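You operate a simulated robot arm through the tools that you are given. There is no shell and no other tool.

You are at the controls of a simulated robot arm. One attempt, no reset.

TASK
Clamp bottle 92 in the heater ring and wipe it dry with the blue cloth.
Fine: ring switch off first; then open the clamp and put cloth and bottle back. Set down upright: what you pick out.

It is judged by the outcome, as a careful person would: the job done as asked, and still so three seconds after it is handed in. It fails if anything else is knocked over, pushed out of place, dropped, spilled or broken. Flat cloth is picked up by pressing the open fingertips on it (5 to 10 N) and closing them slowly along it; thin cloth reads only 2 to 8 mm in the jaws.

THE ROBOT
A 7-joint arm with a three-finger gripper, fixed in place. Base frame: the origin is at the foot of the arm, x ahead of it, y to its left, z up; the work surface is at about z = 0.8. Lengths are in m, angles in rad, forces in N, time in s.
Its first joint turns from -2.897 to 2.897 rad. Payload 2.69 kg.
Tool frame: the origin (TCP) lies between the finger pads and is the grasp point; the fingertips stand 0.029 m ahead of it; z points along the fingers, y is the line along which they close. Largest opening 0.12 m; the body of the gripper starts 0.078 m behind the TCP.
Orientation is that of the tool frame in the base frame, as a unit quaternion [x, y, z, w]. With the fingers straight down and closing along the base's y, the tool's x points along the base's -x, its y along +y and its z along -z.

THE INTERFACE
- The arm moves only by the tool servo_tool. Its argument "series" is one flat list of numbers, 7 for each row, row after row: the shift along the tool's x, y, z in cm, then the turn, a rotation vector about the tool's x, y, z in rad, then the finger opening in cm, from 0 to 12. In form: [tx, ty, tz, rx, ry, rz, jaw, tx, ty, tz, rx, ry, rz, jaw, ...]. A call has 1 to 20 rows; each row is the pose to reach, as a shift and turn from the pose commanded when the call began, along the tool's axes at that moment. A row lasts 0.2 s, in which the tool goes at most 0.05 m and 0.15 rad; a call with a longer step from one row to the next is refused whole, and so is a gripper value outside its range. Where a pose cannot be reached the arm comes as near as it can. A force on the tool above 40 N (or 10 N above the force at the start of the call, whichever is more), or a blocked arm, ends the call early, and 0.2 s more pass. The fingers move at their own pace and stop on an object; they squeeze with about 22 N. The grip force told is the motor's: it shows also when the fingers shut on nothing. Time passes only in rows, and 0.2 s behind the last, so rows that repeat a pose let the fingers close. It gives the time, the measured TCP pose, the force on the tool (base axes), the opening and the grip force at its end, in the units of the frame above (readings bear some noise), with the torque about the TCP (base axes, N m) and any sound that the robot's microphone picked up.
- Cameras (640 x 400 px; columns grow to the right, rows downward): "scene" is fixed at [0.4009, -0.499, 1.5572]; the picture's right is [0.90, -0.43, 0.00], its down [-0.42, -0.89, -0.16] and it looks along [0.07, 0.14, -0.99] (base axes); focal length 223 px, centre (320, 200). "wrist" rides on the gripper at [0.063, 0, -0.104] in the tool frame; the picture's right is [0.00, 1.00, 0.00], its down [-0.83, 0.00, -0.56] and it looks along [-0.56, 0.00, 0.83] (tool axes); focal length 275 px, centre (320, 200). There is no depth. A picture from a camera that has moved, and an enlarged one, comes with that camera's place and axes in the base frame and with its lens.
- capture(camera): a new picture of that camera. No time passes.
- lift_body(by): slides the trunk up (or, below 0, down) by that many m; the arm rides with it, the base frame stays. It gives what a move gives, with no picture.
- enlarge(camera, box): a new picture of the part [left, top, right, bottom] of that camera's present view, enlarged. No time passes.
- finish_job(): hands the job in; it is judged then, once.

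Nothing tells you positions but the pictures and the camera data. Unless the task says otherwise, let go and move clear before handing in.

The tools are called after "Emit:" as a command line: name --argument value ..., lists and objects as JSON in quotes. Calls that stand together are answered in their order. servo_tool: Moves the arm, as the interface text tells. Its arguments: {"type":"object","properties":{"series":{"type":"array","items":{"type":"number"}}},"required":["series"]} The other tools are called the same way: lift_body (by) slides the trunk up or down; capture (camera) takes a picture; enlarge (camera, box) takes an enlarged picture of a part of a camera's view; finish_job () hands the job in.

At the start:

```text
t: 0.0
tool_pos: [0.4961, -0.2729, 1.2048]
orientation: [0.0, 1.0, 0.0, 0.001]
wrist_force: [-0.1, 0.3, -0.8]
torque: [0.02, -0.01, -0.01]
opening: 0.1202
grasp_force: 0.0
trunk travel left (down, up): [-0.35, 0.236]
```

scene: 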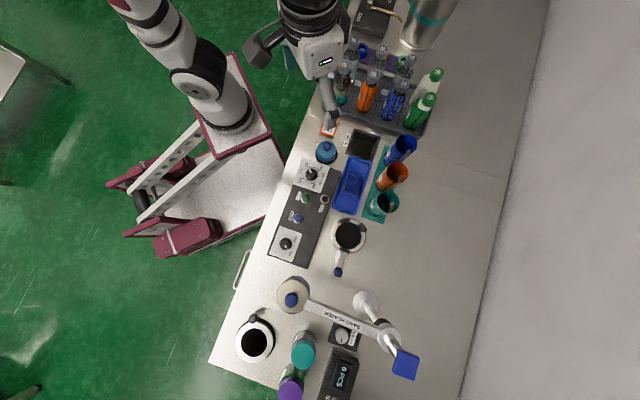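
wrist: 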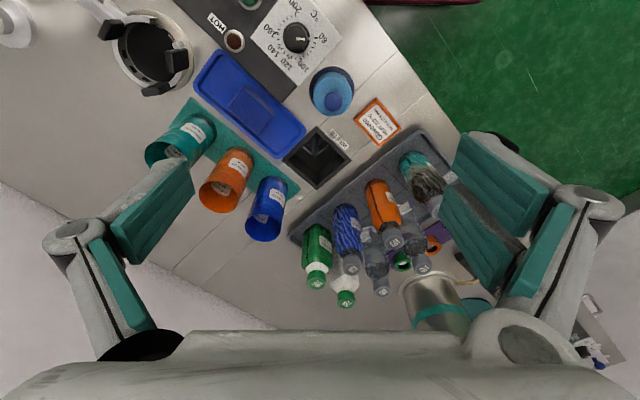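

I see a bench with a tray of bottles, cups, a blue tray, a heater ring with controls and various items. I will look closer at the views before moving anything.

Emit:
enlarge --camera "scene" --box '[310, 0, 470, 140]'

Emit:
enlarge --camera "scene" --box '[260, 120, 420, 270]'

Emit:
enlarge --camera "scene" --box '[220, 260, 440, 400]'

Emit:
enlarge --camera "wrist" --box '[270, 100, 480, 330]'

Emit:
enlarge --camera "wrist" --box '[80, 0, 360, 220]'

```text
2.86 times, centred on (390, 70) of scene
camera zoom: at [0.4009, -0.499, 1.5572], right [0.9, -0.43, 0.0], down [-0.42, -0.89, -0.16], along [0.07, 0.14, -0.99], focal length 638 px, centre (120, 571)
```

zoom: 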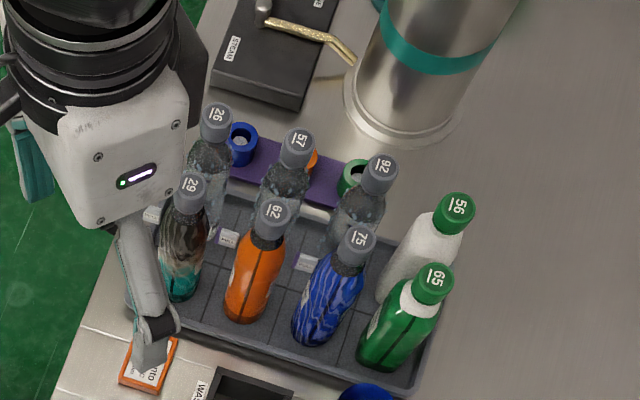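

```text
2.67 times, centred on (340, 195) of scene
camera zoom: at [0.4009, -0.499, 1.5572], right [0.9, -0.43, 0.0], down [-0.42, -0.89, -0.16], along [0.07, 0.14, -0.99], focal length 595 px, centre (267, 213)
```

zoom: 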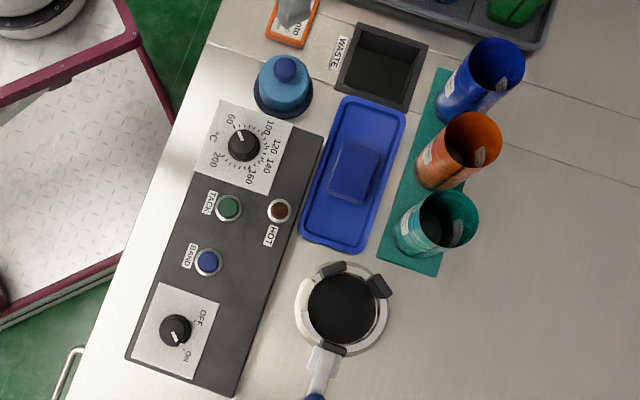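

```text
2.86 times, centred on (330, 330) of scene
camera zoom: at [0.4009, -0.499, 1.5572], right [0.9, -0.43, 0.0], down [-0.42, -0.89, -0.16], along [0.07, 0.14, -0.99], focal length 638 px, centre (291, -171)
```

zoom: 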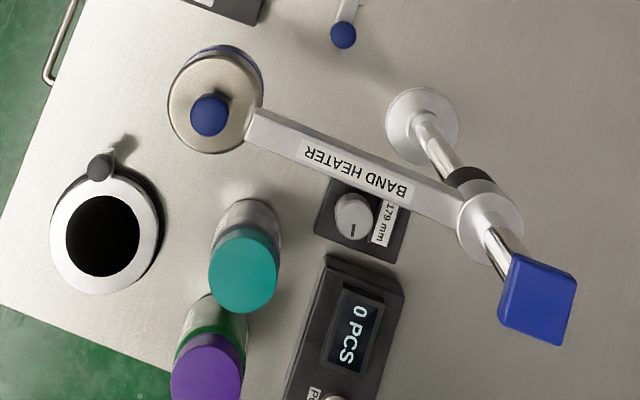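

```text
1.74 times, centred on (375, 215) of wrist
camera zoom: at [0.4325, -0.2735, 1.3099], right [0.0, 1.0, 0.0], down [0.83, 0.0, 0.56], along [0.56, 0.0, -0.83], focal length 479 px, centre (224, 174)
```

zoom: 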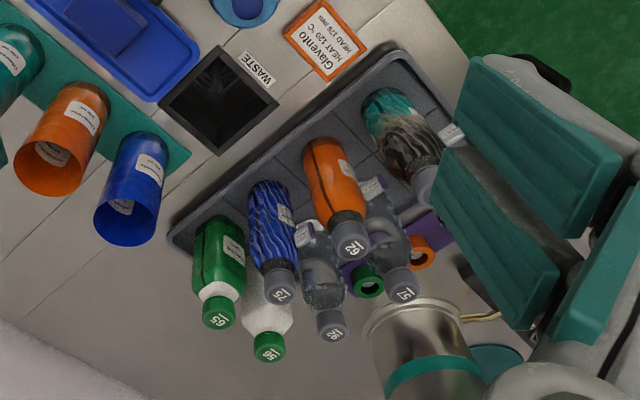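

```text
1.82 times, centred on (220, 110) of wrist
camera zoom: at [0.4325, -0.2735, 1.3099], right [0.0, 1.0, 0.0], down [0.83, 0.0, 0.56], along [0.56, 0.0, -0.83], focal length 500 px, centre (502, 364)
```

zoom: 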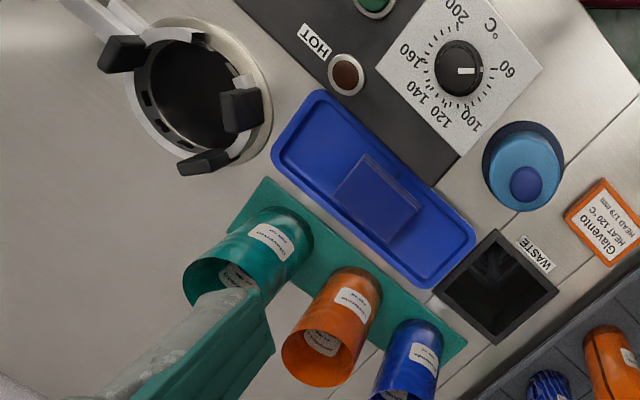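

I need finer details: the switch position, which ring is the heater ring, and what the blue thing in the tray is. I'll zoom in more on these.

Emit:
enlarge --camera "scene" --box '[265, 220, 325, 260]'

Emit:
enlarge --camera "scene" --box '[325, 150, 385, 215]'

Emit:
enlarge --camera "scene" --box '[315, 205, 385, 285]'

Emit:
enlarge --camera "scene" --box '[280, 155, 345, 225]'

Emit:
enlarge --camera "scene" --box '[340, 35, 450, 130]'

Emit:
enlarge --camera "wrist" --box '[90, 0, 210, 100]'

Emit:
enlarge --camera "scene" --box '[225, 270, 325, 400]'

Emit:
enlarge --camera "scene" --box '[310, 280, 430, 400]'

```text
10.00 times, centred on (295, 240) of scene
camera zoom: at [0.4009, -0.499, 1.5572], right [0.9, -0.43, 0.0], down [-0.42, -0.89, -0.16], along [0.07, 0.14, -0.99], focal length 2232 px, centre (570, -200)
```

zoom: 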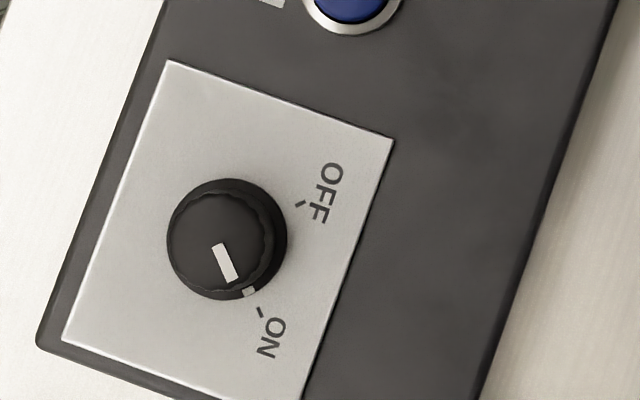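

```text
6.15 times, centred on (355, 182) of scene
camera zoom: at [0.4009, -0.499, 1.5572], right [0.9, -0.43, 0.0], down [-0.42, -0.89, -0.16], along [0.07, 0.14, -0.99], focal length 1373 px, centre (105, 308)
```

zoom: 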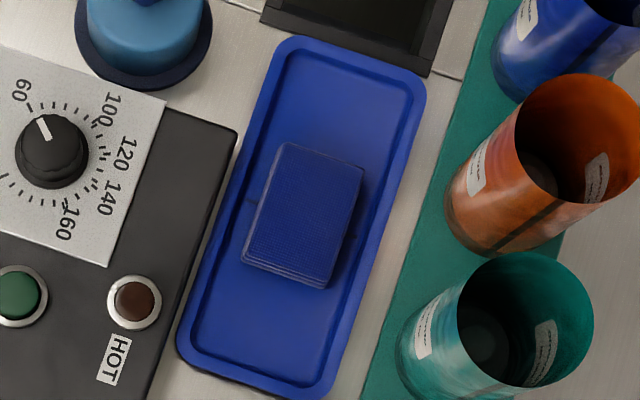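

```text
5.00 times, centred on (350, 245) of scene
camera zoom: at [0.4009, -0.499, 1.5572], right [0.9, -0.43, 0.0], down [-0.42, -0.89, -0.16], along [0.07, 0.14, -0.99], focal length 1116 px, centre (170, -25)
```

zoom: 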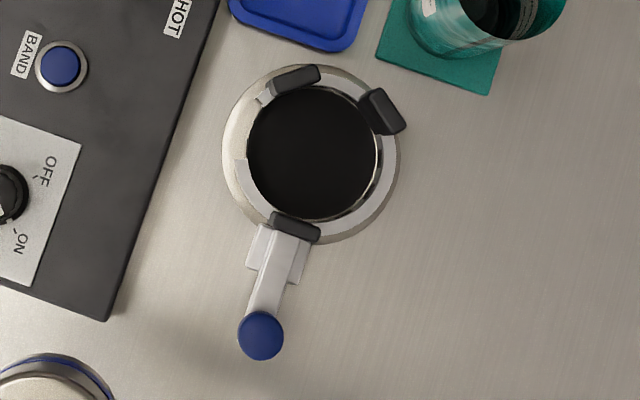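

```text
5.71 times, centred on (312, 190) of scene
camera zoom: at [0.4009, -0.499, 1.5572], right [0.9, -0.43, 0.0], down [-0.42, -0.89, -0.16], along [0.07, 0.14, -0.99], focal length 1275 px, centre (363, 257)
```

zoom: 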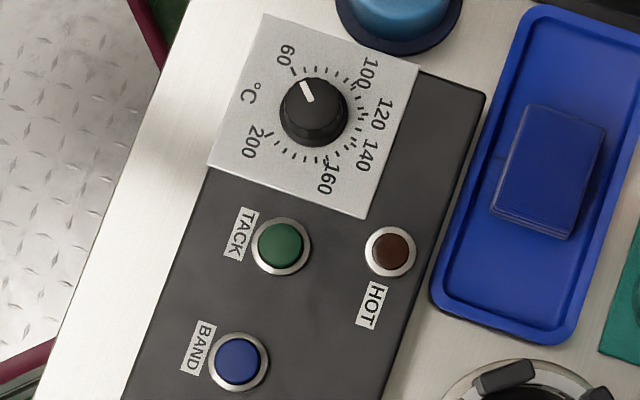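

```text
4.21 times, centred on (395, 82) of scene
camera zoom: at [0.4009, -0.499, 1.5572], right [0.9, -0.43, 0.0], down [-0.42, -0.89, -0.16], along [0.07, 0.14, -0.99], focal length 940 px, centre (4, 695)
```

zoom: 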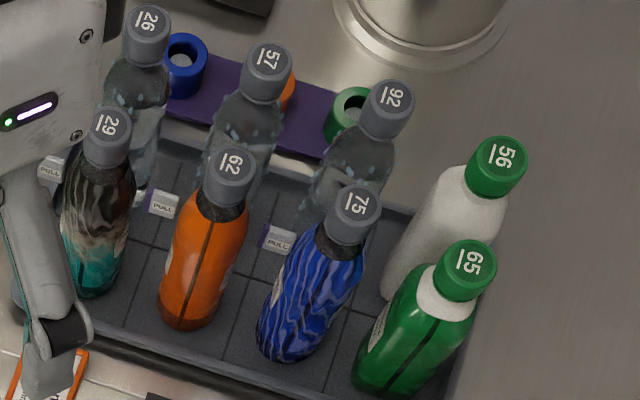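

```text
4.00 times, centred on (150, 50) of wrist
camera zoom: at [0.4325, -0.2735, 1.3099], right [0.0, 1.0, 0.0], down [0.83, 0.0, 0.56], along [0.56, 0.0, -0.83], focal length 1101 px, centre (1000, 800)
```

zoom: 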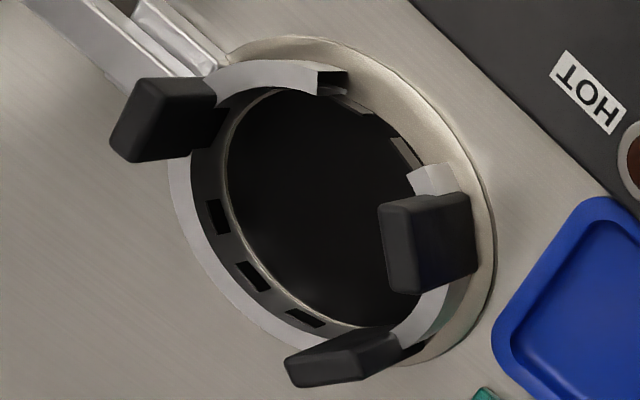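

```text
3.08 times, centred on (275, 335) of scene
camera zoom: at [0.4009, -0.499, 1.5572], right [0.9, -0.43, 0.0], down [-0.42, -0.89, -0.16], along [0.07, 0.14, -0.99], focal length 687 px, centre (458, -215)
```

zoom: 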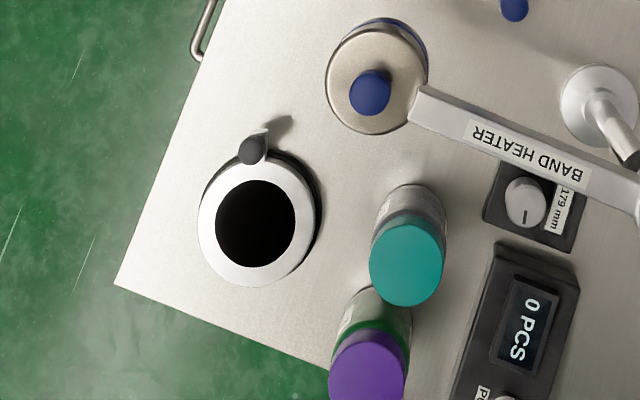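

```text
3.33 times, centred on (370, 340) of scene
camera zoom: at [0.4009, -0.499, 1.5572], right [0.9, -0.43, 0.0], down [-0.42, -0.89, -0.16], along [0.07, 0.14, -0.99], focal length 744 px, centre (153, -267)
```

zoom: 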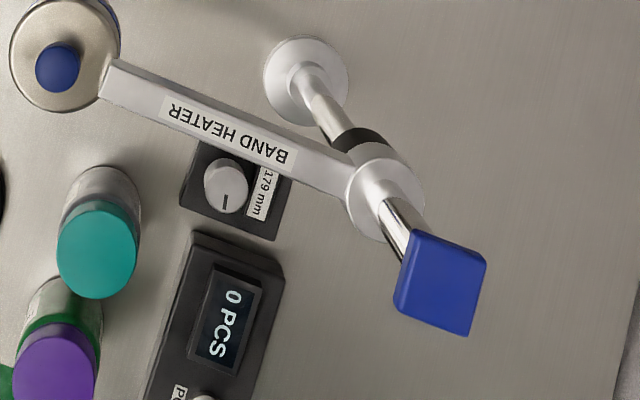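

The ring switch (knob near the lower end of the panel) points to ON, and the caps read 92 / 26 etc. with underlines; the cloth lies in the blue tray. I'll turn the wrist camera toward the ring and the panel to look closer.

Emit:
servo_tool --series '[0, -0.9, 0.7, 0, 0, 0.143, 12, 0, -1.8, 1.4, 0, 0, 0.286, 12, 0, -2.7, 2.1, 0, 0, 0.429, 12, 0, -3.6, 2.8, 0, 0, 0.572, 12, 0, -4.5, 3.5, 0, 0, 0.715, 12, 0, -5.4, 4.2, 0, 0, 0.858, 12, 0, -6.3, 4.9, 0, 0, 1.0, 12, 0, -7.2, 5.6, 0, 0, 1.143, 12, 0, -8.1, 6.3, 0, 0, 1.286, 12, 0, -9, 7, 0, 0, 1.429, 12, 0, -9.7, 7.5, 0, 0, 1.571, 12]'

Emit:
capture --camera "wrist"

Emit:
capture --camera "scene"

```text
t: 2.4
tool_pos: [0.4946, -0.3699, 1.1312]
orientation: [0.709, 0.705, 0.0, 0.0]
wrist_force: [0.6, 0.1, 0.3]
torque: [-0.04, -0.01, 0.02]
opening: 0.1201
grasp_force: 0.0
trunk travel left (down, up): [-0.35, 0.236]
```

```text
taken
camera wrist: at [0.4954, -0.3065, 1.2355], right [1.0, 0.0, 0.0], down [0.0, -0.83, 0.56], along [0.0, -0.56, -0.83], focal length 275 px, centre (320, 200)
```

wrist: 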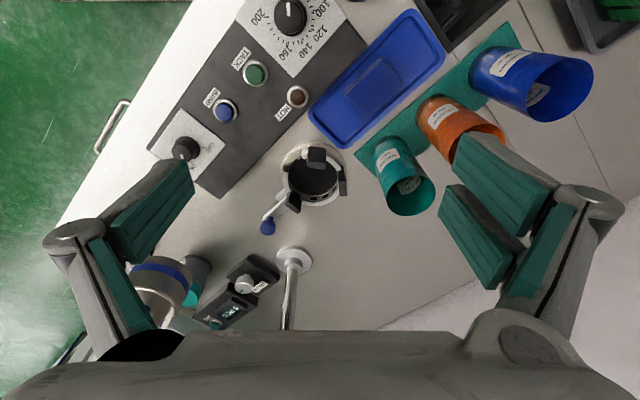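

```text
taken
```

scene: 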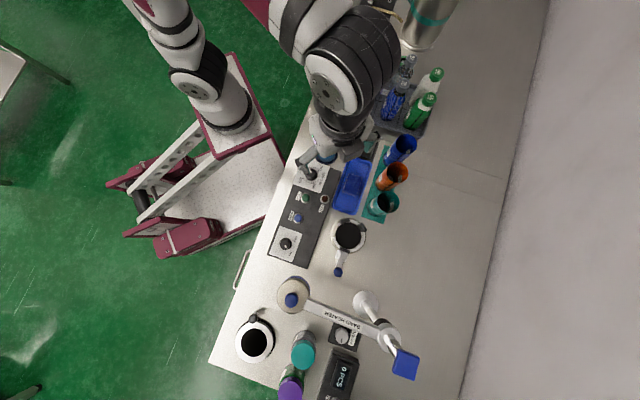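

Emit:
enlarge --camera "wrist" --box '[230, 120, 390, 250]'

Emit:
enlarge --camera "wrist" --box '[140, 50, 320, 200]'

Emit:
enlarge --camera "wrist" --box '[300, 0, 480, 150]'

Emit:
enlarge --camera "wrist" --box '[110, 220, 340, 360]'

```text
3.08 times, centred on (310, 185) of wrist
camera zoom: at [0.4954, -0.3065, 1.2355], right [1.0, 0.0, 0.0], down [0.0, -0.83, 0.56], along [0.0, -0.56, -0.83], focal length 847 px, centre (351, 246)
```

zoom: 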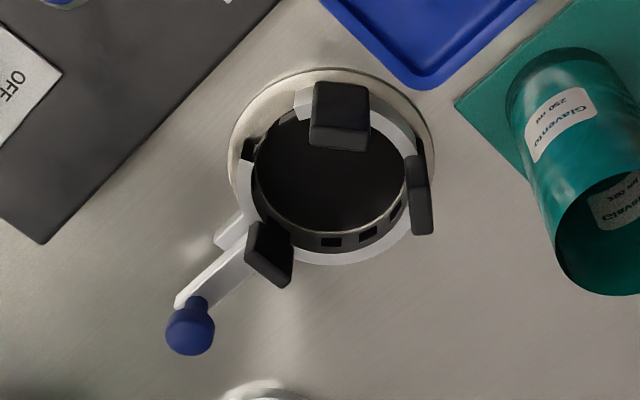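

```text
2.67 times, centred on (230, 125) of wrist
camera zoom: at [0.4954, -0.3065, 1.2355], right [1.0, 0.0, 0.0], down [0.0, -0.83, 0.56], along [0.0, -0.56, -0.83], focal length 734 px, centre (560, 400)
```

zoom: 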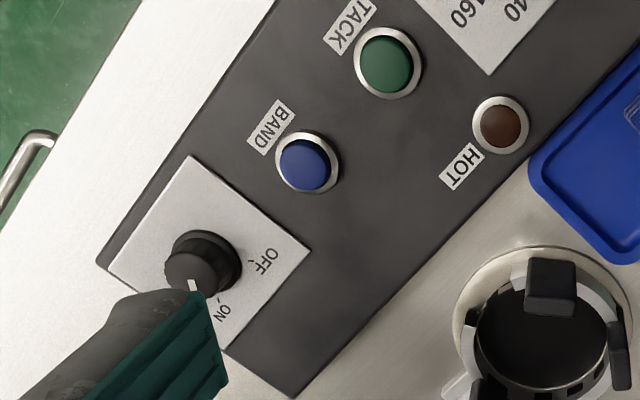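

```text
2.67 times, centred on (390, 75) of wrist
camera zoom: at [0.4954, -0.3065, 1.2355], right [1.0, 0.0, 0.0], down [0.0, -0.83, 0.56], along [0.0, -0.56, -0.83], focal length 734 px, centre (133, 533)
```

zoom: 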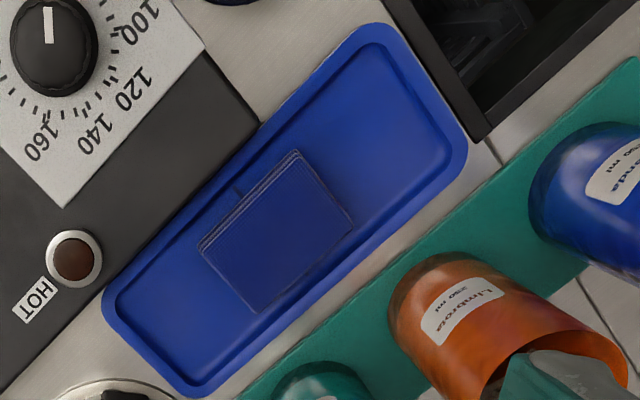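

```text
2.78 times, centred on (225, 290) of wrist
camera zoom: at [0.4954, -0.3065, 1.2355], right [1.0, 0.0, 0.0], down [0.0, -0.83, 0.56], along [0.0, -0.56, -0.83], focal length 766 px, centre (584, -50)
```

zoom: 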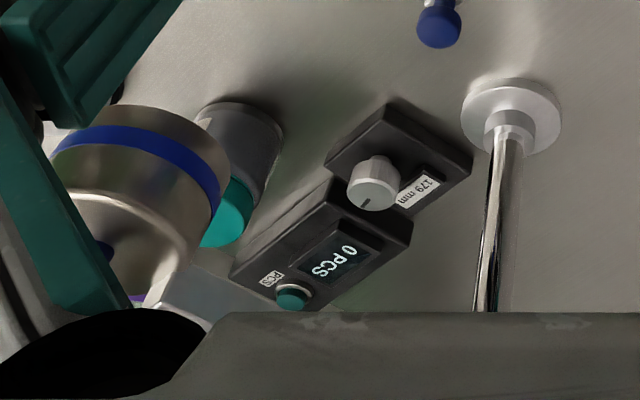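

The ring on the bench has three black-padded jaws and a blue-knobbed clamp lever; the folded cloth lies in the blue tray. Now I'll turn back and look at the bottle rack from close by.

Emit:
servo_tool --series '[1.8, 0.5, -0.2, 0, 0, -0.143, 12, 3.6, 1, -0.4, 0, 0, -0.286, 12, 5.4, 1.5, -0.6, 0, 0, -0.429, 12, 7.2, 2, -0.8, 0, 0, -0.572, 12, 9, 2.5, -1, 0, 0, -0.715, 12, 10.8, 3, -1.2, 0, 0, -0.858, 12, 12.6, 3.5, -1.4, 0, 0, -1.0, 12, 14.4, 4, -1.6, 0, 0, -1.143, 12, 16.2, 4.5, -1.8, 0, 0, -1.286, 12, 18, 5, -2, 0, 0, -1.429, 12, 20, 5.5, -2, 0, 0, -1.571, 12]'

Emit:
capture --camera "wrist"

Emit:
enlarge --camera "wrist" --box '[220, 150, 460, 350]'

```text
t: 4.8
tool_pos: [0.5493, -0.17, 1.15]
orientation: [-0.001, 1.0, 0.0, 0.0]
wrist_force: [0.2, -0.1, 0.3]
torque: [0.03, -0.01, 0.0]
opening: 0.1199
grasp_force: 0.1
trunk travel left (down, up): [-0.35, 0.236]
```

```text
taken
camera wrist: at [0.487, -0.1708, 1.2549], right [-0.01, 1.0, 0.0], down [0.83, 0.01, 0.56], along [0.56, 0.0, -0.83], focal length 275 px, centre (320, 200)
```

wrist: 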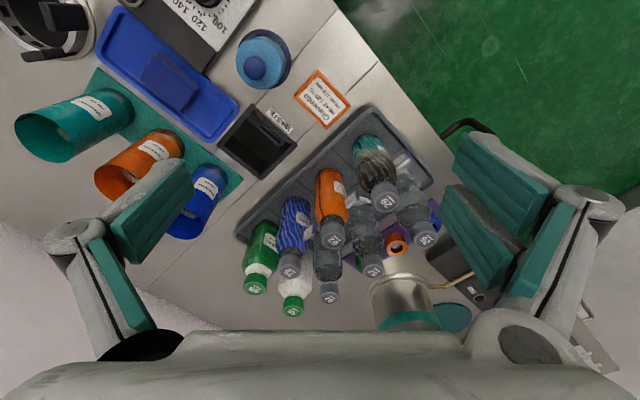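

```text
2.00 times, centred on (340, 250) of wrist
camera zoom: at [0.487, -0.1708, 1.2549], right [-0.01, 1.0, 0.0], down [0.83, 0.01, 0.56], along [0.56, 0.0, -0.83], focal length 551 px, centre (280, 100)
```

zoom: 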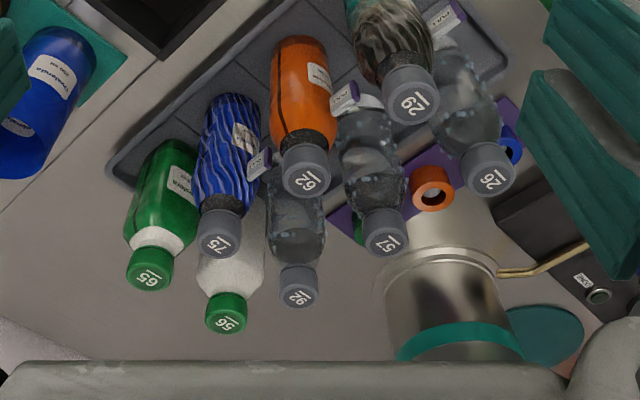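

I need to read the caps carefully since 92 and 26 swap when upside-down, so I'm enlarging each cap.

Emit:
enlarge --camera "wrist" --box '[310, 270, 350, 310]'

Emit:
enlarge --camera "wrist" --box '[400, 215, 450, 255]'

Emit:
enlarge --camera "wrist" --box '[310, 180, 400, 240]'

Emit:
enlarge --camera "wrist" --box '[275, 200, 385, 310]'

Emit:
enlarge --camera "scene" --box '[380, 40, 450, 100]'

```text
10.00 times, centred on (330, 290) of wrist
camera zoom: at [0.487, -0.1708, 1.2549], right [-0.01, 1.0, 0.0], down [0.83, 0.01, 0.56], along [0.56, 0.0, -0.83], focal length 2753 px, centre (220, -700)
```

zoom: 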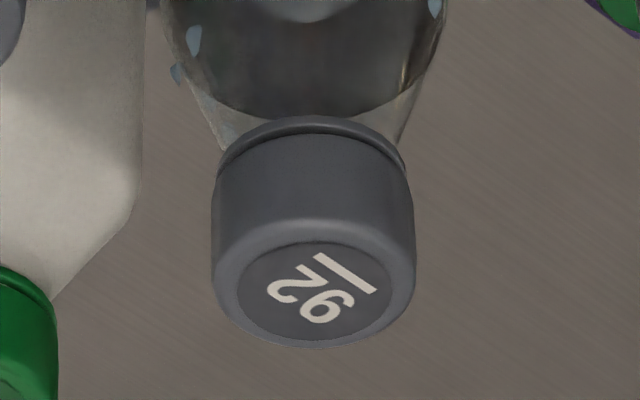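

```text
10.00 times, centred on (425, 235) of wrist
camera zoom: at [0.487, -0.1708, 1.2549], right [-0.01, 1.0, 0.0], down [0.83, 0.01, 0.56], along [0.56, 0.0, -0.83], focal length 2753 px, centre (-730, -150)
```

zoom: 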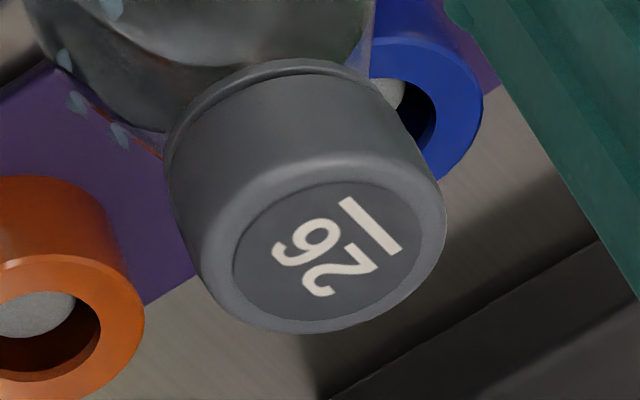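

```text
6.67 times, centred on (355, 210) of wrist
camera zoom: at [0.487, -0.1708, 1.2549], right [-0.01, 1.0, 0.0], down [0.83, 0.01, 0.56], along [0.56, 0.0, -0.83], focal length 1835 px, centre (87, 133)
```

zoom: 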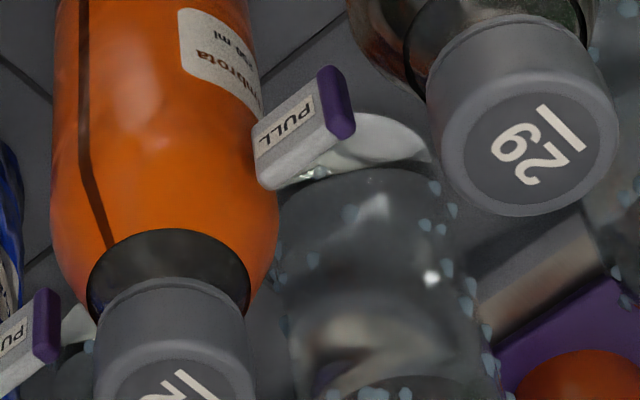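

```text
3.64 times, centred on (330, 255) of wrist
camera zoom: at [0.487, -0.1708, 1.2549], right [-0.01, 1.0, 0.0], down [0.83, 0.01, 0.56], along [0.56, 0.0, -0.83], focal length 1001 px, centre (284, 0)
```

zoom: 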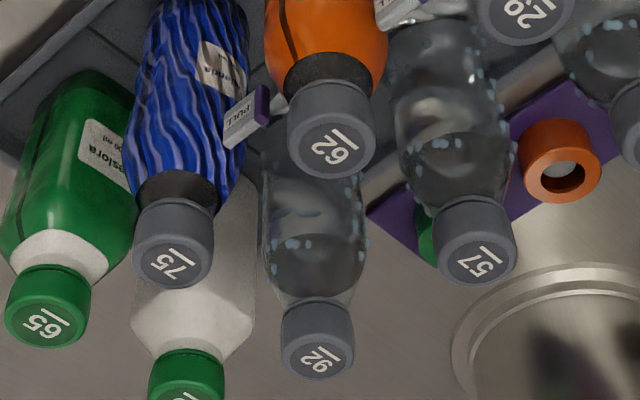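

```text
6.67 times, centred on (415, 70) of scene
camera zoom: at [0.4009, -0.499, 1.5572], right [0.9, -0.43, 0.0], down [-0.42, -0.89, -0.16], along [0.07, 0.14, -0.99], focal length 1488 px, centre (-313, 1067)
```

zoom: 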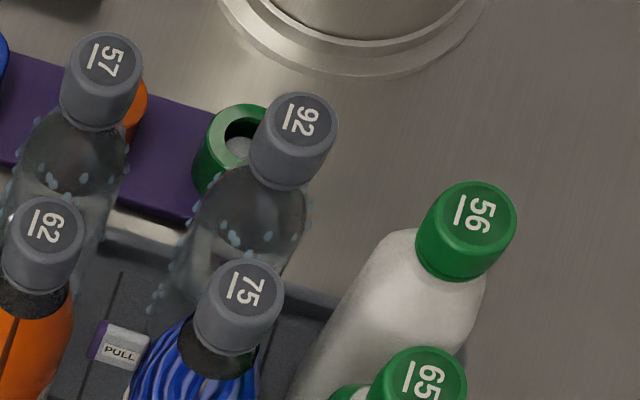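

The cap with the underline confirms the bottle at about (0.86, -0.155) is 92, with a small PULL tab in front of it. I'll view it from the right-hand side to see the tab and the clearances.

Emit:
servo_tool --series '[-2.5, -1.9, 0.3, 0, 0, -0.143, 12, -5, -3.8, 0.6, 0, 0, -0.286, 12, -7.5, -5.7, 0.9, 0, 0, -0.429, 12, -10, -7.6, 1.2, 0, 0, -0.572, 12, -12.5, -9.5, 1.5, 0, 0, -0.715, 12, -15, -11.4, 1.8, 0, 0, -0.858, 12, -17.5, -13.3, 2.1, 0, 0, -1.0, 12, -20, -15.2, 2.4, 0, 0, -1.143, 12, -22.5, -17.1, 2.7, 0, 0, -1.286, 12, -25, -19, 3, 0, 0, -1.429, 12, -27, -21, 3, 0, 0, -1.571, 12]'

Emit:
capture --camera "wrist"

Emit:
enlarge --camera "wrist" --box '[240, 130, 400, 270]'

```text
t: 7.2
tool_pos: [0.8198, -0.381, 1.1209]
orientation: [0.708, -0.707, 0.0, 0.0]
wrist_force: [0.5, 0.3, 0.7]
torque: [-0.06, -0.02, 0.0]
opening: 0.1198
grasp_force: 0.0
trunk travel left (down, up): [-0.35, 0.236]
```

```text
taken
camera wrist: at [0.8202, -0.4445, 1.2259], right [-1.0, -0.01, 0.0], down [-0.01, 0.83, 0.56], along [0.0, 0.56, -0.83], focal length 275 px, centre (320, 200)
```

wrist: 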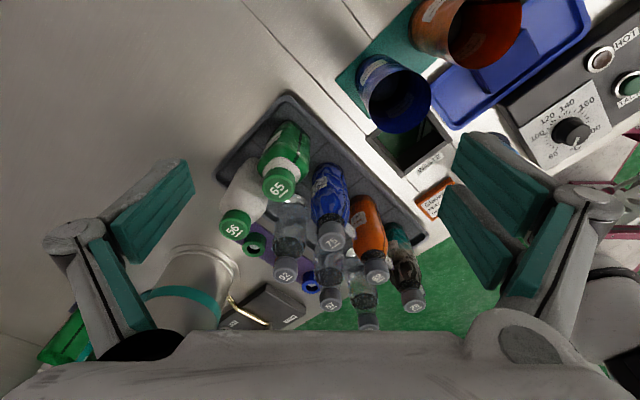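

```text
2.86 times, centred on (320, 200) of wrist
camera zoom: at [0.8202, -0.4445, 1.2259], right [-1.0, -0.01, 0.0], down [-0.01, 0.83, 0.56], along [0.0, 0.56, -0.83], focal length 786 px, centre (320, 200)
```

zoom: 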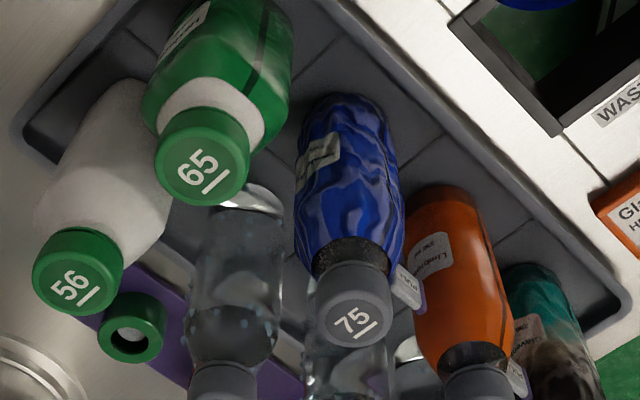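

I see the rack is turned about 45°, with PULL tabs between the rows. I'll look along the column direction, closer, to understand what the tab holds.

Emit:
servo_tool --series '[-2, 2, 0.9, 0, 0, 0.131, 12, -4, 4, 1.9, 0, 0, 0.262, 12, -6, 6, 2.8, 0, 0, 0.393, 12, -8, 8, 3.8, 0, 0, 0.524, 12, -10, 10, 4.7, 0, 0, 0.655, 12, -11.8, 12, 5.7, 0, 0, 0.785, 12]'

Emit:
capture --camera "wrist"

Emit:
enlarge --camera "wrist" --box '[240, 130, 400, 270]'

```text
t: 8.6
tool_pos: [0.6995, -0.2611, 1.0615]
orientation: [-0.381, 0.924, 0.001, 0.0]
wrist_force: [-0.1, 0.5, -0.3]
torque: [0.0, 0.02, 0.02]
opening: 0.1203
grasp_force: 0.2
trunk travel left (down, up): [-0.35, 0.236]
```

```text
taken
camera wrist: at [0.6553, -0.305, 1.1662], right [-0.71, 0.71, 0.0], down [0.59, 0.59, 0.56], along [0.39, 0.39, -0.83], focal length 275 px, centre (320, 200)
```

wrist: 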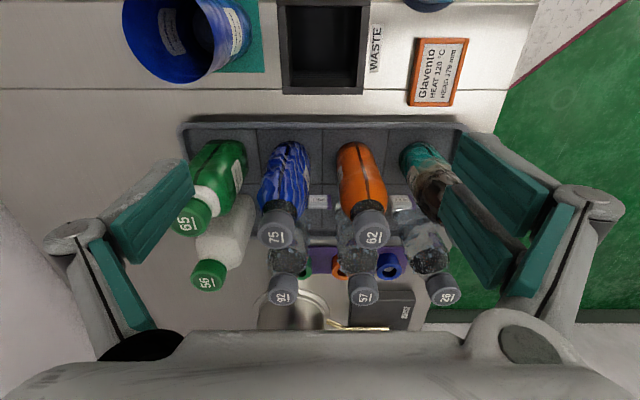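

```text
2.86 times, centred on (320, 200) of wrist
camera zoom: at [0.6553, -0.305, 1.1662], right [-0.71, 0.71, 0.0], down [0.59, 0.59, 0.56], along [0.39, 0.39, -0.83], focal length 786 px, centre (320, 200)
```

zoom: 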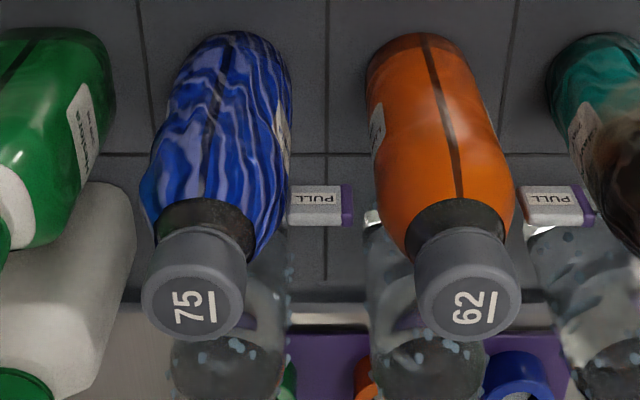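

The PULL tab sits close beside bottle 75's sleeve; I'll zoom in further to see what it is attached to.

Emit:
enlarge --camera "wrist" --box '[290, 180, 340, 220]'

Emit:
enlarge --camera "wrist" --box '[370, 180, 460, 290]'

Emit:
enlarge --camera "wrist" --box '[250, 220, 410, 330]'

Emit:
enlarge --camera "scene" --box '[375, 70, 415, 110]'

Emit:
enlarge --camera "wrist" --box '[400, 20, 480, 120]'

```text
10.00 times, centred on (315, 200) of wrist
camera zoom: at [0.6553, -0.305, 1.1662], right [-0.71, 0.71, 0.0], down [0.59, 0.59, 0.56], along [0.39, 0.39, -0.83], focal length 2753 px, centre (370, 200)
```

zoom: 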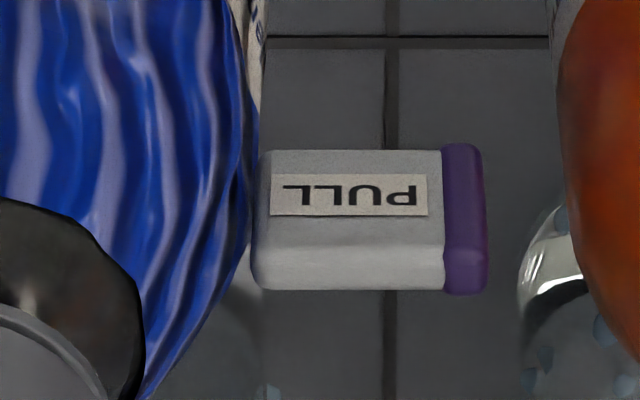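

```text
3.64 times, centred on (415, 235) of wrist
camera zoom: at [0.6553, -0.305, 1.1662], right [-0.71, 0.71, 0.0], down [0.59, 0.59, 0.56], along [0.39, 0.39, -0.83], focal length 1001 px, centre (-26, 73)
```

zoom: 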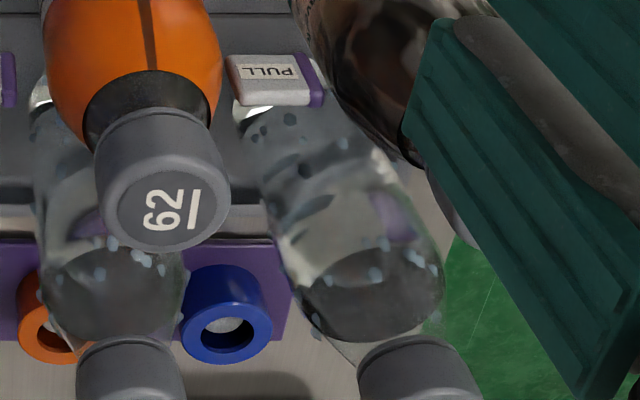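

```text
3.64 times, centred on (330, 275) of wrist
camera zoom: at [0.6553, -0.305, 1.1662], right [-0.71, 0.71, 0.0], down [0.59, 0.59, 0.56], along [0.39, 0.39, -0.83], focal length 1001 px, centre (284, -73)
```

zoom: 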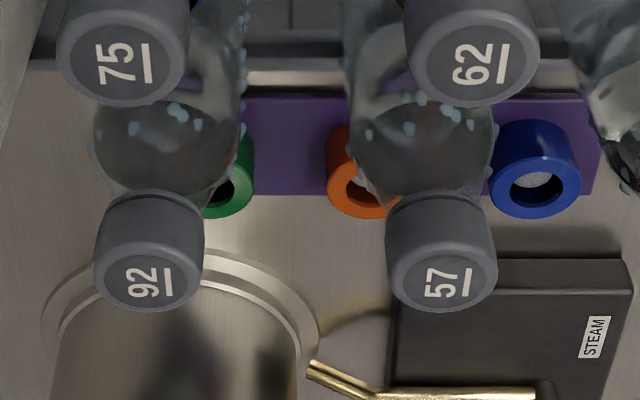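

```text
10.00 times, centred on (395, 90) of scene
camera zoom: at [0.4009, -0.499, 1.5572], right [0.9, -0.43, 0.0], down [-0.42, -0.89, -0.16], along [0.07, 0.14, -0.99], focal length 2232 px, centre (-430, 1300)
```

zoom: 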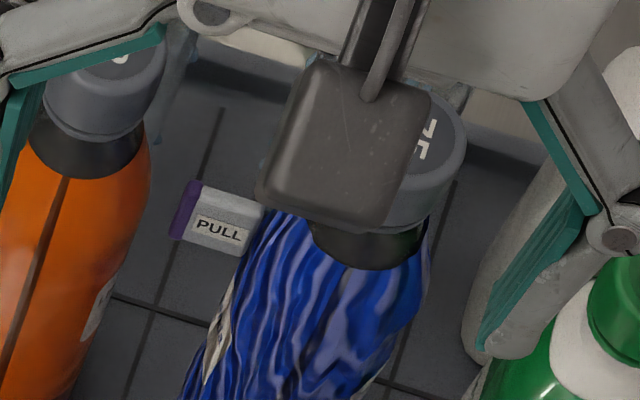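

```text
4.00 times, centred on (440, 70) of wrist
camera zoom: at [0.6553, -0.305, 1.1662], right [-0.71, 0.71, 0.0], down [0.59, 0.59, 0.56], along [0.39, 0.39, -0.83], focal length 1101 px, centre (-160, 720)
```

zoom: 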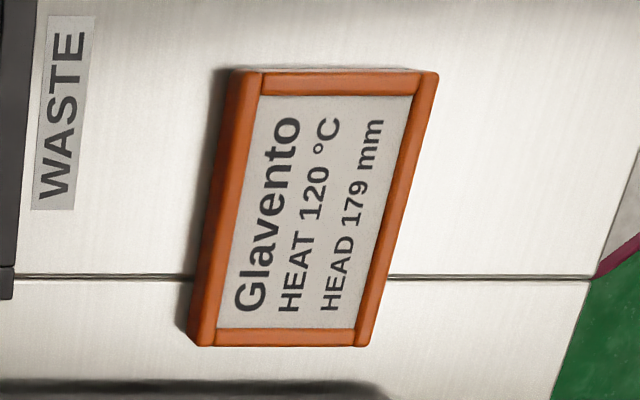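

The PULL tabs belong to the sleeved bottles 29/62/75, so they're just obstacles; bottle 92 stands free apart from neighbours. Now I'll view the heater ring and its lever closely from the panel side.

Emit:
servo_tool --series '[3.7, 0.6, -1.5, 0, 0, 0.143, 12, 7.4, 1.2, -3, 0, 0, 0.286, 12, 11.1, 1.7, -4.5, 0, 0, 0.429, 12, 14.8, 2.3, -6, 0, 0, 0.572, 12, 18.5, 2.9, -6, 0, 0, 0.715, 12, 22.2, 3.5, -6, 0, 0, 0.858, 12, 25.9, 4.1, -6, 0, 0, 1.0, 12, 29.6, 4.6, -4, 0, 0, 1.143, 12, 33.3, 5.2, -1, 0, 0, 1.286, 12, 37, 5.8, 2, 0, 0, 1.429, 12, 40, 6.4, 5, 0, 0, 1.571, 12]'

Emit:
capture --camera "wrist"

Emit:
enlarge --camera "wrist" --box '[220, 130, 420, 300]'

```text
t: 11.0
tool_pos: [0.3724, -0.499, 1.0115]
orientation: [0.384, 0.923, -0.001, 0.0]
wrist_force: [-0.2, -0.1, 0.6]
torque: [-0.03, -0.01, 0.01]
opening: 0.1201
grasp_force: 0.0
trunk travel left (down, up): [-0.35, 0.236]
```

```text
taken
camera wrist: at [0.3279, -0.4542, 1.1168], right [0.7, 0.71, 0.0], down [0.59, -0.59, 0.56], along [0.39, -0.39, -0.83], focal length 275 px, centre (320, 200)
```

wrist: 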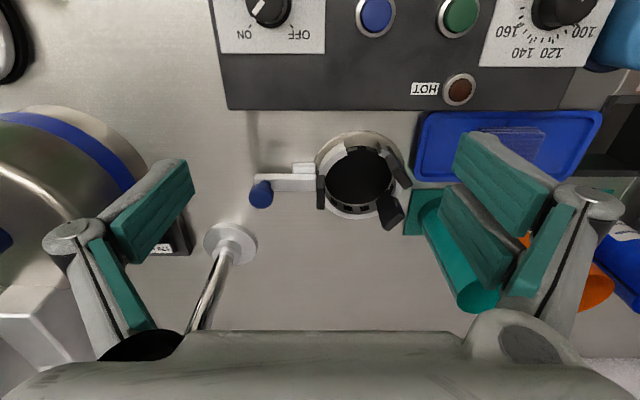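

```text
2.35 times, centred on (320, 215) of wrist
camera zoom: at [0.3279, -0.4542, 1.1168], right [0.7, 0.71, 0.0], down [0.59, -0.59, 0.56], along [0.39, -0.39, -0.83], focal length 648 px, centre (320, 165)
```

zoom: 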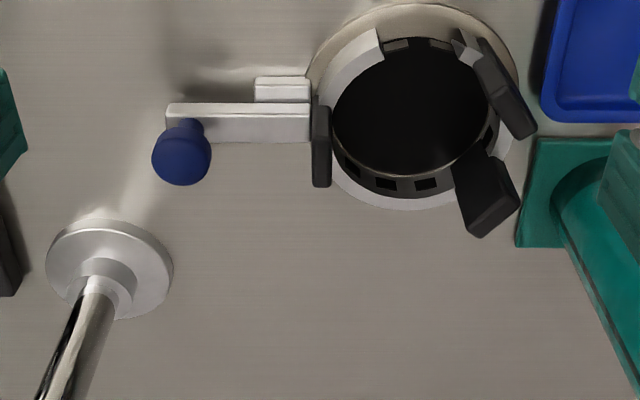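

The clamp looks like a sliding jaw with a blue knob facing two fixed pads. First the ring switch; I'll look at it from here to check its exact position and pointer.

Emit:
enlarge --camera "wrist" --box '[210, 0, 330, 80]'

Emit:
enlarge --camera "wrist" --box '[235, 120, 415, 240]'

Emit:
capture --camera "scene"

```text
5.00 times, centred on (270, 40) of wrist
camera zoom: at [0.3279, -0.4542, 1.1168], right [0.7, 0.71, 0.0], down [0.59, -0.59, 0.56], along [0.39, -0.39, -0.83], focal length 1376 px, centre (570, 1000)
```

zoom: 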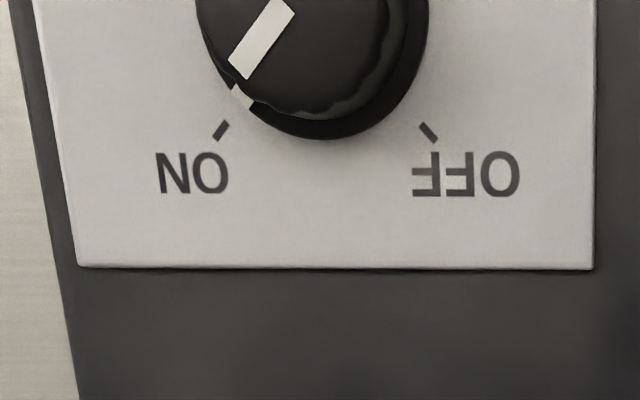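

```text
3.33 times, centred on (325, 180) of wrist
camera zoom: at [0.3279, -0.4542, 1.1168], right [0.7, 0.71, 0.0], down [0.59, -0.59, 0.56], along [0.39, -0.39, -0.83], focal length 918 px, centre (303, 267)
```

zoom: 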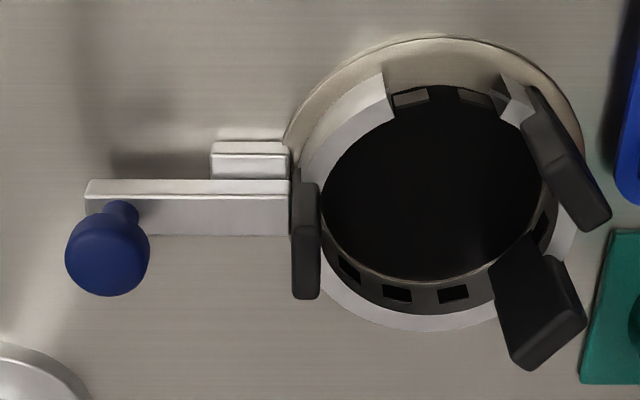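

```text
taken
```

scene: 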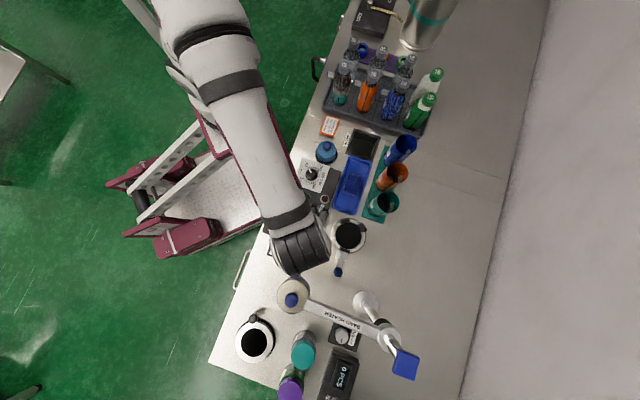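

Pointer is on ON; turning 90° anticlockwise seen from above brings it to OFF. I'll move above the switch knob (about (0.296, -0.476), top z≈0.86) and check alignment.

Emit:
servo_tool --series '[2.3, -1.3, 0, 0, 0, 0.143, 12, 4.6, -2.6, 0, 0, 0, 0.286, 10, 7.03, -3.78, 1, 0, 0, 0.43, 8, 7.03, -3.78, 3, 0, 0, 0.43, 6, 7.03, -3.78, 5, 0, 0, 0.43, 6]'

Emit:
capture --camera "wrist"

Emit:
enlarge --camera "wrist" --box '[240, 80, 400, 220]'

Emit:
capture --camera "scene"

```text
t: 12.2
tool_pos: [0.2964, -0.4772, 0.9631]
orientation: [0.572, 0.82, 0.0, 0.0]
wrist_force: [-0.2, -0.9, 0.4]
torque: [0.0, -0.04, 0.0]
opening: 0.0601
grasp_force: 0.1
trunk travel left (down, up): [-0.35, 0.236]
```

```text
taken
camera wrist: at [0.2735, -0.4176, 1.0678], right [0.94, 0.35, 0.0], down [0.29, -0.78, 0.56], along [0.2, -0.52, -0.83], focal length 275 px, centre (320, 200)
```

wrist: 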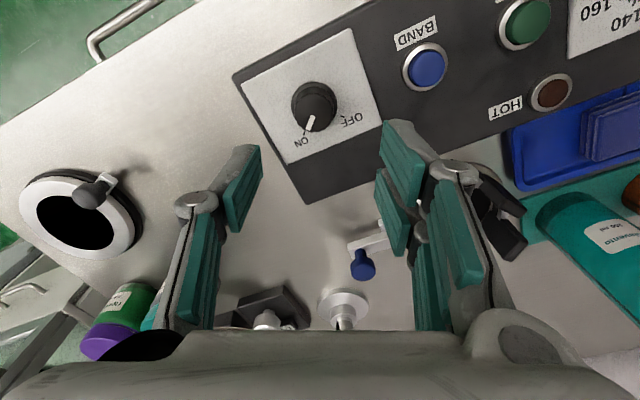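

```text
2.86 times, centred on (320, 150) of wrist
camera zoom: at [0.2735, -0.4176, 1.0678], right [0.94, 0.35, 0.0], down [0.29, -0.78, 0.56], along [0.2, -0.52, -0.83], focal length 786 px, centre (320, 343)
```

zoom: 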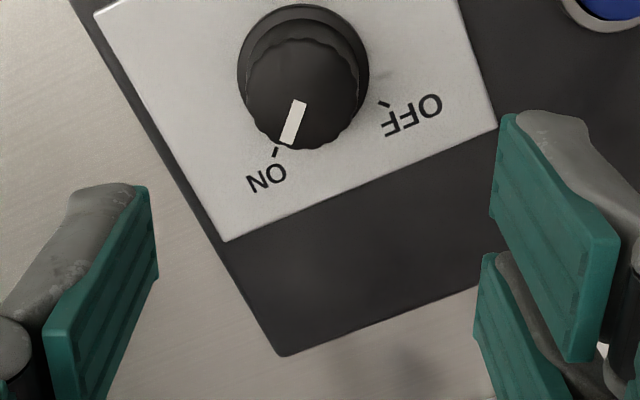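

```text
taken
```

scene: 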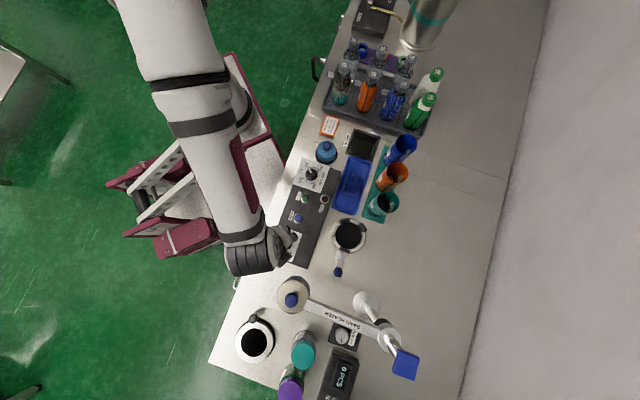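

The knob is centred between the fingers well enough (about (0.294, -0.476), panel top z≈0.834). I'll lower over it and close gently.

Emit:
servo_tool --series '[0.2, -0.2, 3, 0, 0, 0, 6, 0.2, -0.2, 6, 0, 0, 0, 6, 0.2, -0.2, 8.5, 0, 0, 0, 6, 0.2, -0.2, 8.5, 0, 0, 0, 5, 0.2, -0.2, 8.5, 0, 0, 0, 4, 0.2, -0.2, 8.5, 0, 0, 0, 3, 0.2, -0.2, 8.5, 0, 0, 0, 2, 0.2, -0.2, 8.5, 0, 0, 0, 2]'

Emit:
capture --camera "wrist"

```text
t: 14.0
tool_pos: [0.2918, -0.4762, 0.8787]
orientation: [0.572, 0.821, -0.001, 0.0]
wrist_force: [-20.3, -8.6, -7.2]
torque: [-0.33, 0.32, -0.01]
opening: 0.0342
grasp_force: 10.5
trunk travel left (down, up): [-0.35, 0.236]
```

```text
taken
camera wrist: at [0.2703, -0.4176, 0.983], right [0.94, 0.35, 0.0], down [0.29, -0.78, 0.56], along [0.19, -0.52, -0.83], focal length 275 px, centre (320, 200)
```

wrist: 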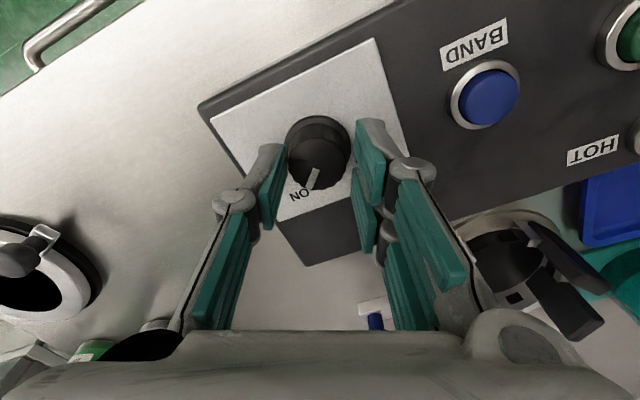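

The left finger touches the knob first (side force about 22 N), so I shift the tool a few millimetres to centre it and let the jaws close on both sides.

Emit:
servo_tool --series '[0, -0.1, 0, 0, 0, 0, 3.6, 0, -0.2, 0, 0, 0, 0, 3.6, 0, -0.3, 0, 0, 0, 0, 3.2, 0, -0.3, 0, 0, 0, 0, 2.6, 0, -0.3, 0, 0, 0, 0, 2, 0, -0.3, 0, 0, 0, 0, 2]'

Emit:
capture --camera "wrist"

```text
t: 15.4
tool_pos: [0.2909, -0.4782, 0.8787]
orientation: [0.57, 0.821, 0.0, 0.0]
wrist_force: [-7.0, -5.0, -3.4]
torque: [-0.48, 0.15, 0.0]
opening: 0.0305
grasp_force: 45.4
trunk travel left (down, up): [-0.35, 0.236]
```

```text
taken
camera wrist: at [0.2684, -0.4182, 0.9832], right [0.94, 0.35, 0.0], down [0.29, -0.78, 0.56], along [0.2, -0.52, -0.83], focal length 275 px, centre (320, 200)
```

wrist: 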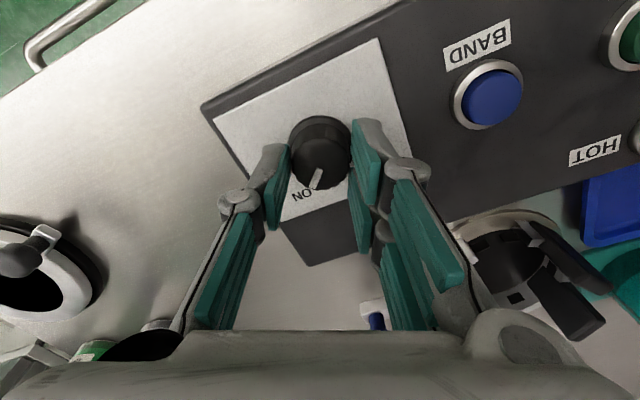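

Both pads hold the knob now (30.5 mm wide). I rotate 90° anticlockwise seen from above, toward OFF.

Emit:
servo_tool --series '[0, 0, 0, 0, 0, -0.131, 2, 0, 0, 0, 0, 0, -0.262, 2, 0, 0, 0, 0, 0, -0.393, 2, 0, 0, 0, 0, 0, -0.524, 2, 0, 0, 0, 0, 0, -0.655, 2, 0, 0, 0, 0, 0, -0.786, 2, 0, 0, 0, 0, 0, -0.917, 2, 0, 0, 0, 0, 0, -1.048, 2, 0, 0, 0, 0, 0, -1.179, 2, 0, 0, 0, 0, 0, -1.31, 2, 0, 0, 0, 0, 0, -1.441, 2, 0, 0, 0, 0, 0, -1.571, 2]'

Emit:
capture --camera "wrist"

```text
t: 18.0
tool_pos: [0.2906, -0.4772, 0.8778]
orientation: [-0.178, 0.984, -0.001, 0.0]
wrist_force: [-0.5, -9.5, 11.2]
torque: [0.06, -0.44, -0.39]
opening: 0.0309
grasp_force: 44.7
trunk travel left (down, up): [-0.35, 0.236]
```

```text
taken
camera wrist: at [0.232, -0.4995, 0.9832], right [-0.35, 0.94, 0.0], down [0.78, 0.3, 0.56], along [0.52, 0.2, -0.83], focal length 275 px, centre (320, 200)
```

wrist: 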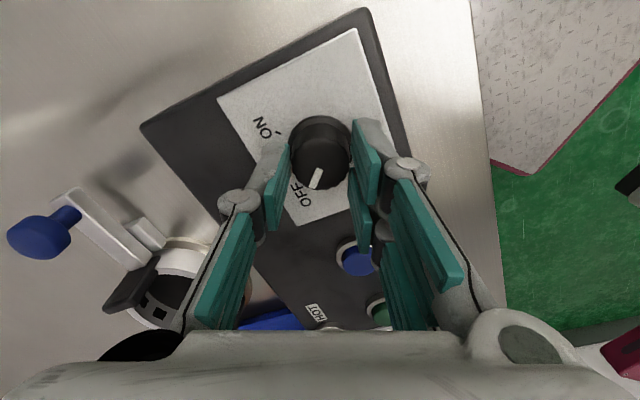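

The pointer now faces OFF. I open the jaws, rise straight up, and check.

Emit:
servo_tool --series '[0, 0, 0, 0, 0, 0, 4, 0, 0, 0, 0, 0, 0, 5.5, 0, 0, 0, 0, 0, 0, 6, 0, 0, -3, 0, 0, 0, 6, 0, 0, -7, 0, 0, 0, 6, 0, 0, -12, 0, 0, 0, 8]'

Emit:
capture --camera "wrist"

Emit:
enlarge --camera "wrist" --box '[240, 80, 400, 220]'

```text
t: 19.4
tool_pos: [0.2927, -0.4773, 0.9973]
orientation: [-0.177, 0.984, 0.0, 0.0]
wrist_force: [0.2, 0.8, -1.2]
torque: [0.01, -0.04, 0.0]
opening: 0.0801
grasp_force: 0.1
trunk travel left (down, up): [-0.35, 0.236]
```

```text
taken
camera wrist: at [0.2343, -0.4984, 1.1021], right [-0.35, 0.94, 0.0], down [0.78, 0.29, 0.56], along [0.52, 0.2, -0.83], focal length 275 px, centre (320, 200)
```

wrist: 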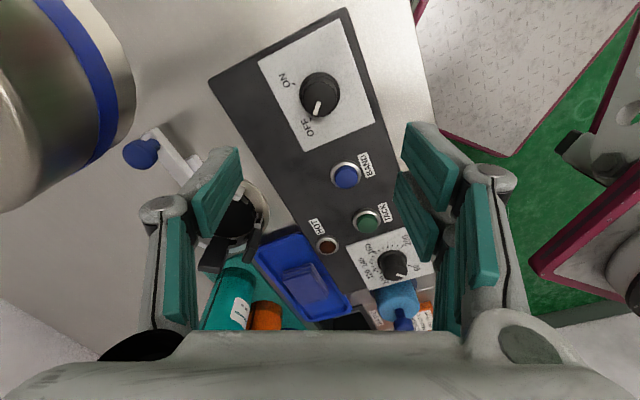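

```text
2.86 times, centred on (320, 150) of wrist
camera zoom: at [0.2343, -0.4984, 1.1021], right [-0.35, 0.94, 0.0], down [0.78, 0.29, 0.56], along [0.52, 0.2, -0.83], focal length 786 px, centre (320, 343)
```

zoom: 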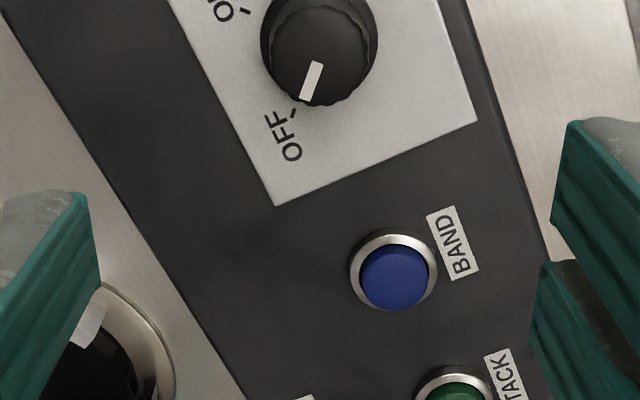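

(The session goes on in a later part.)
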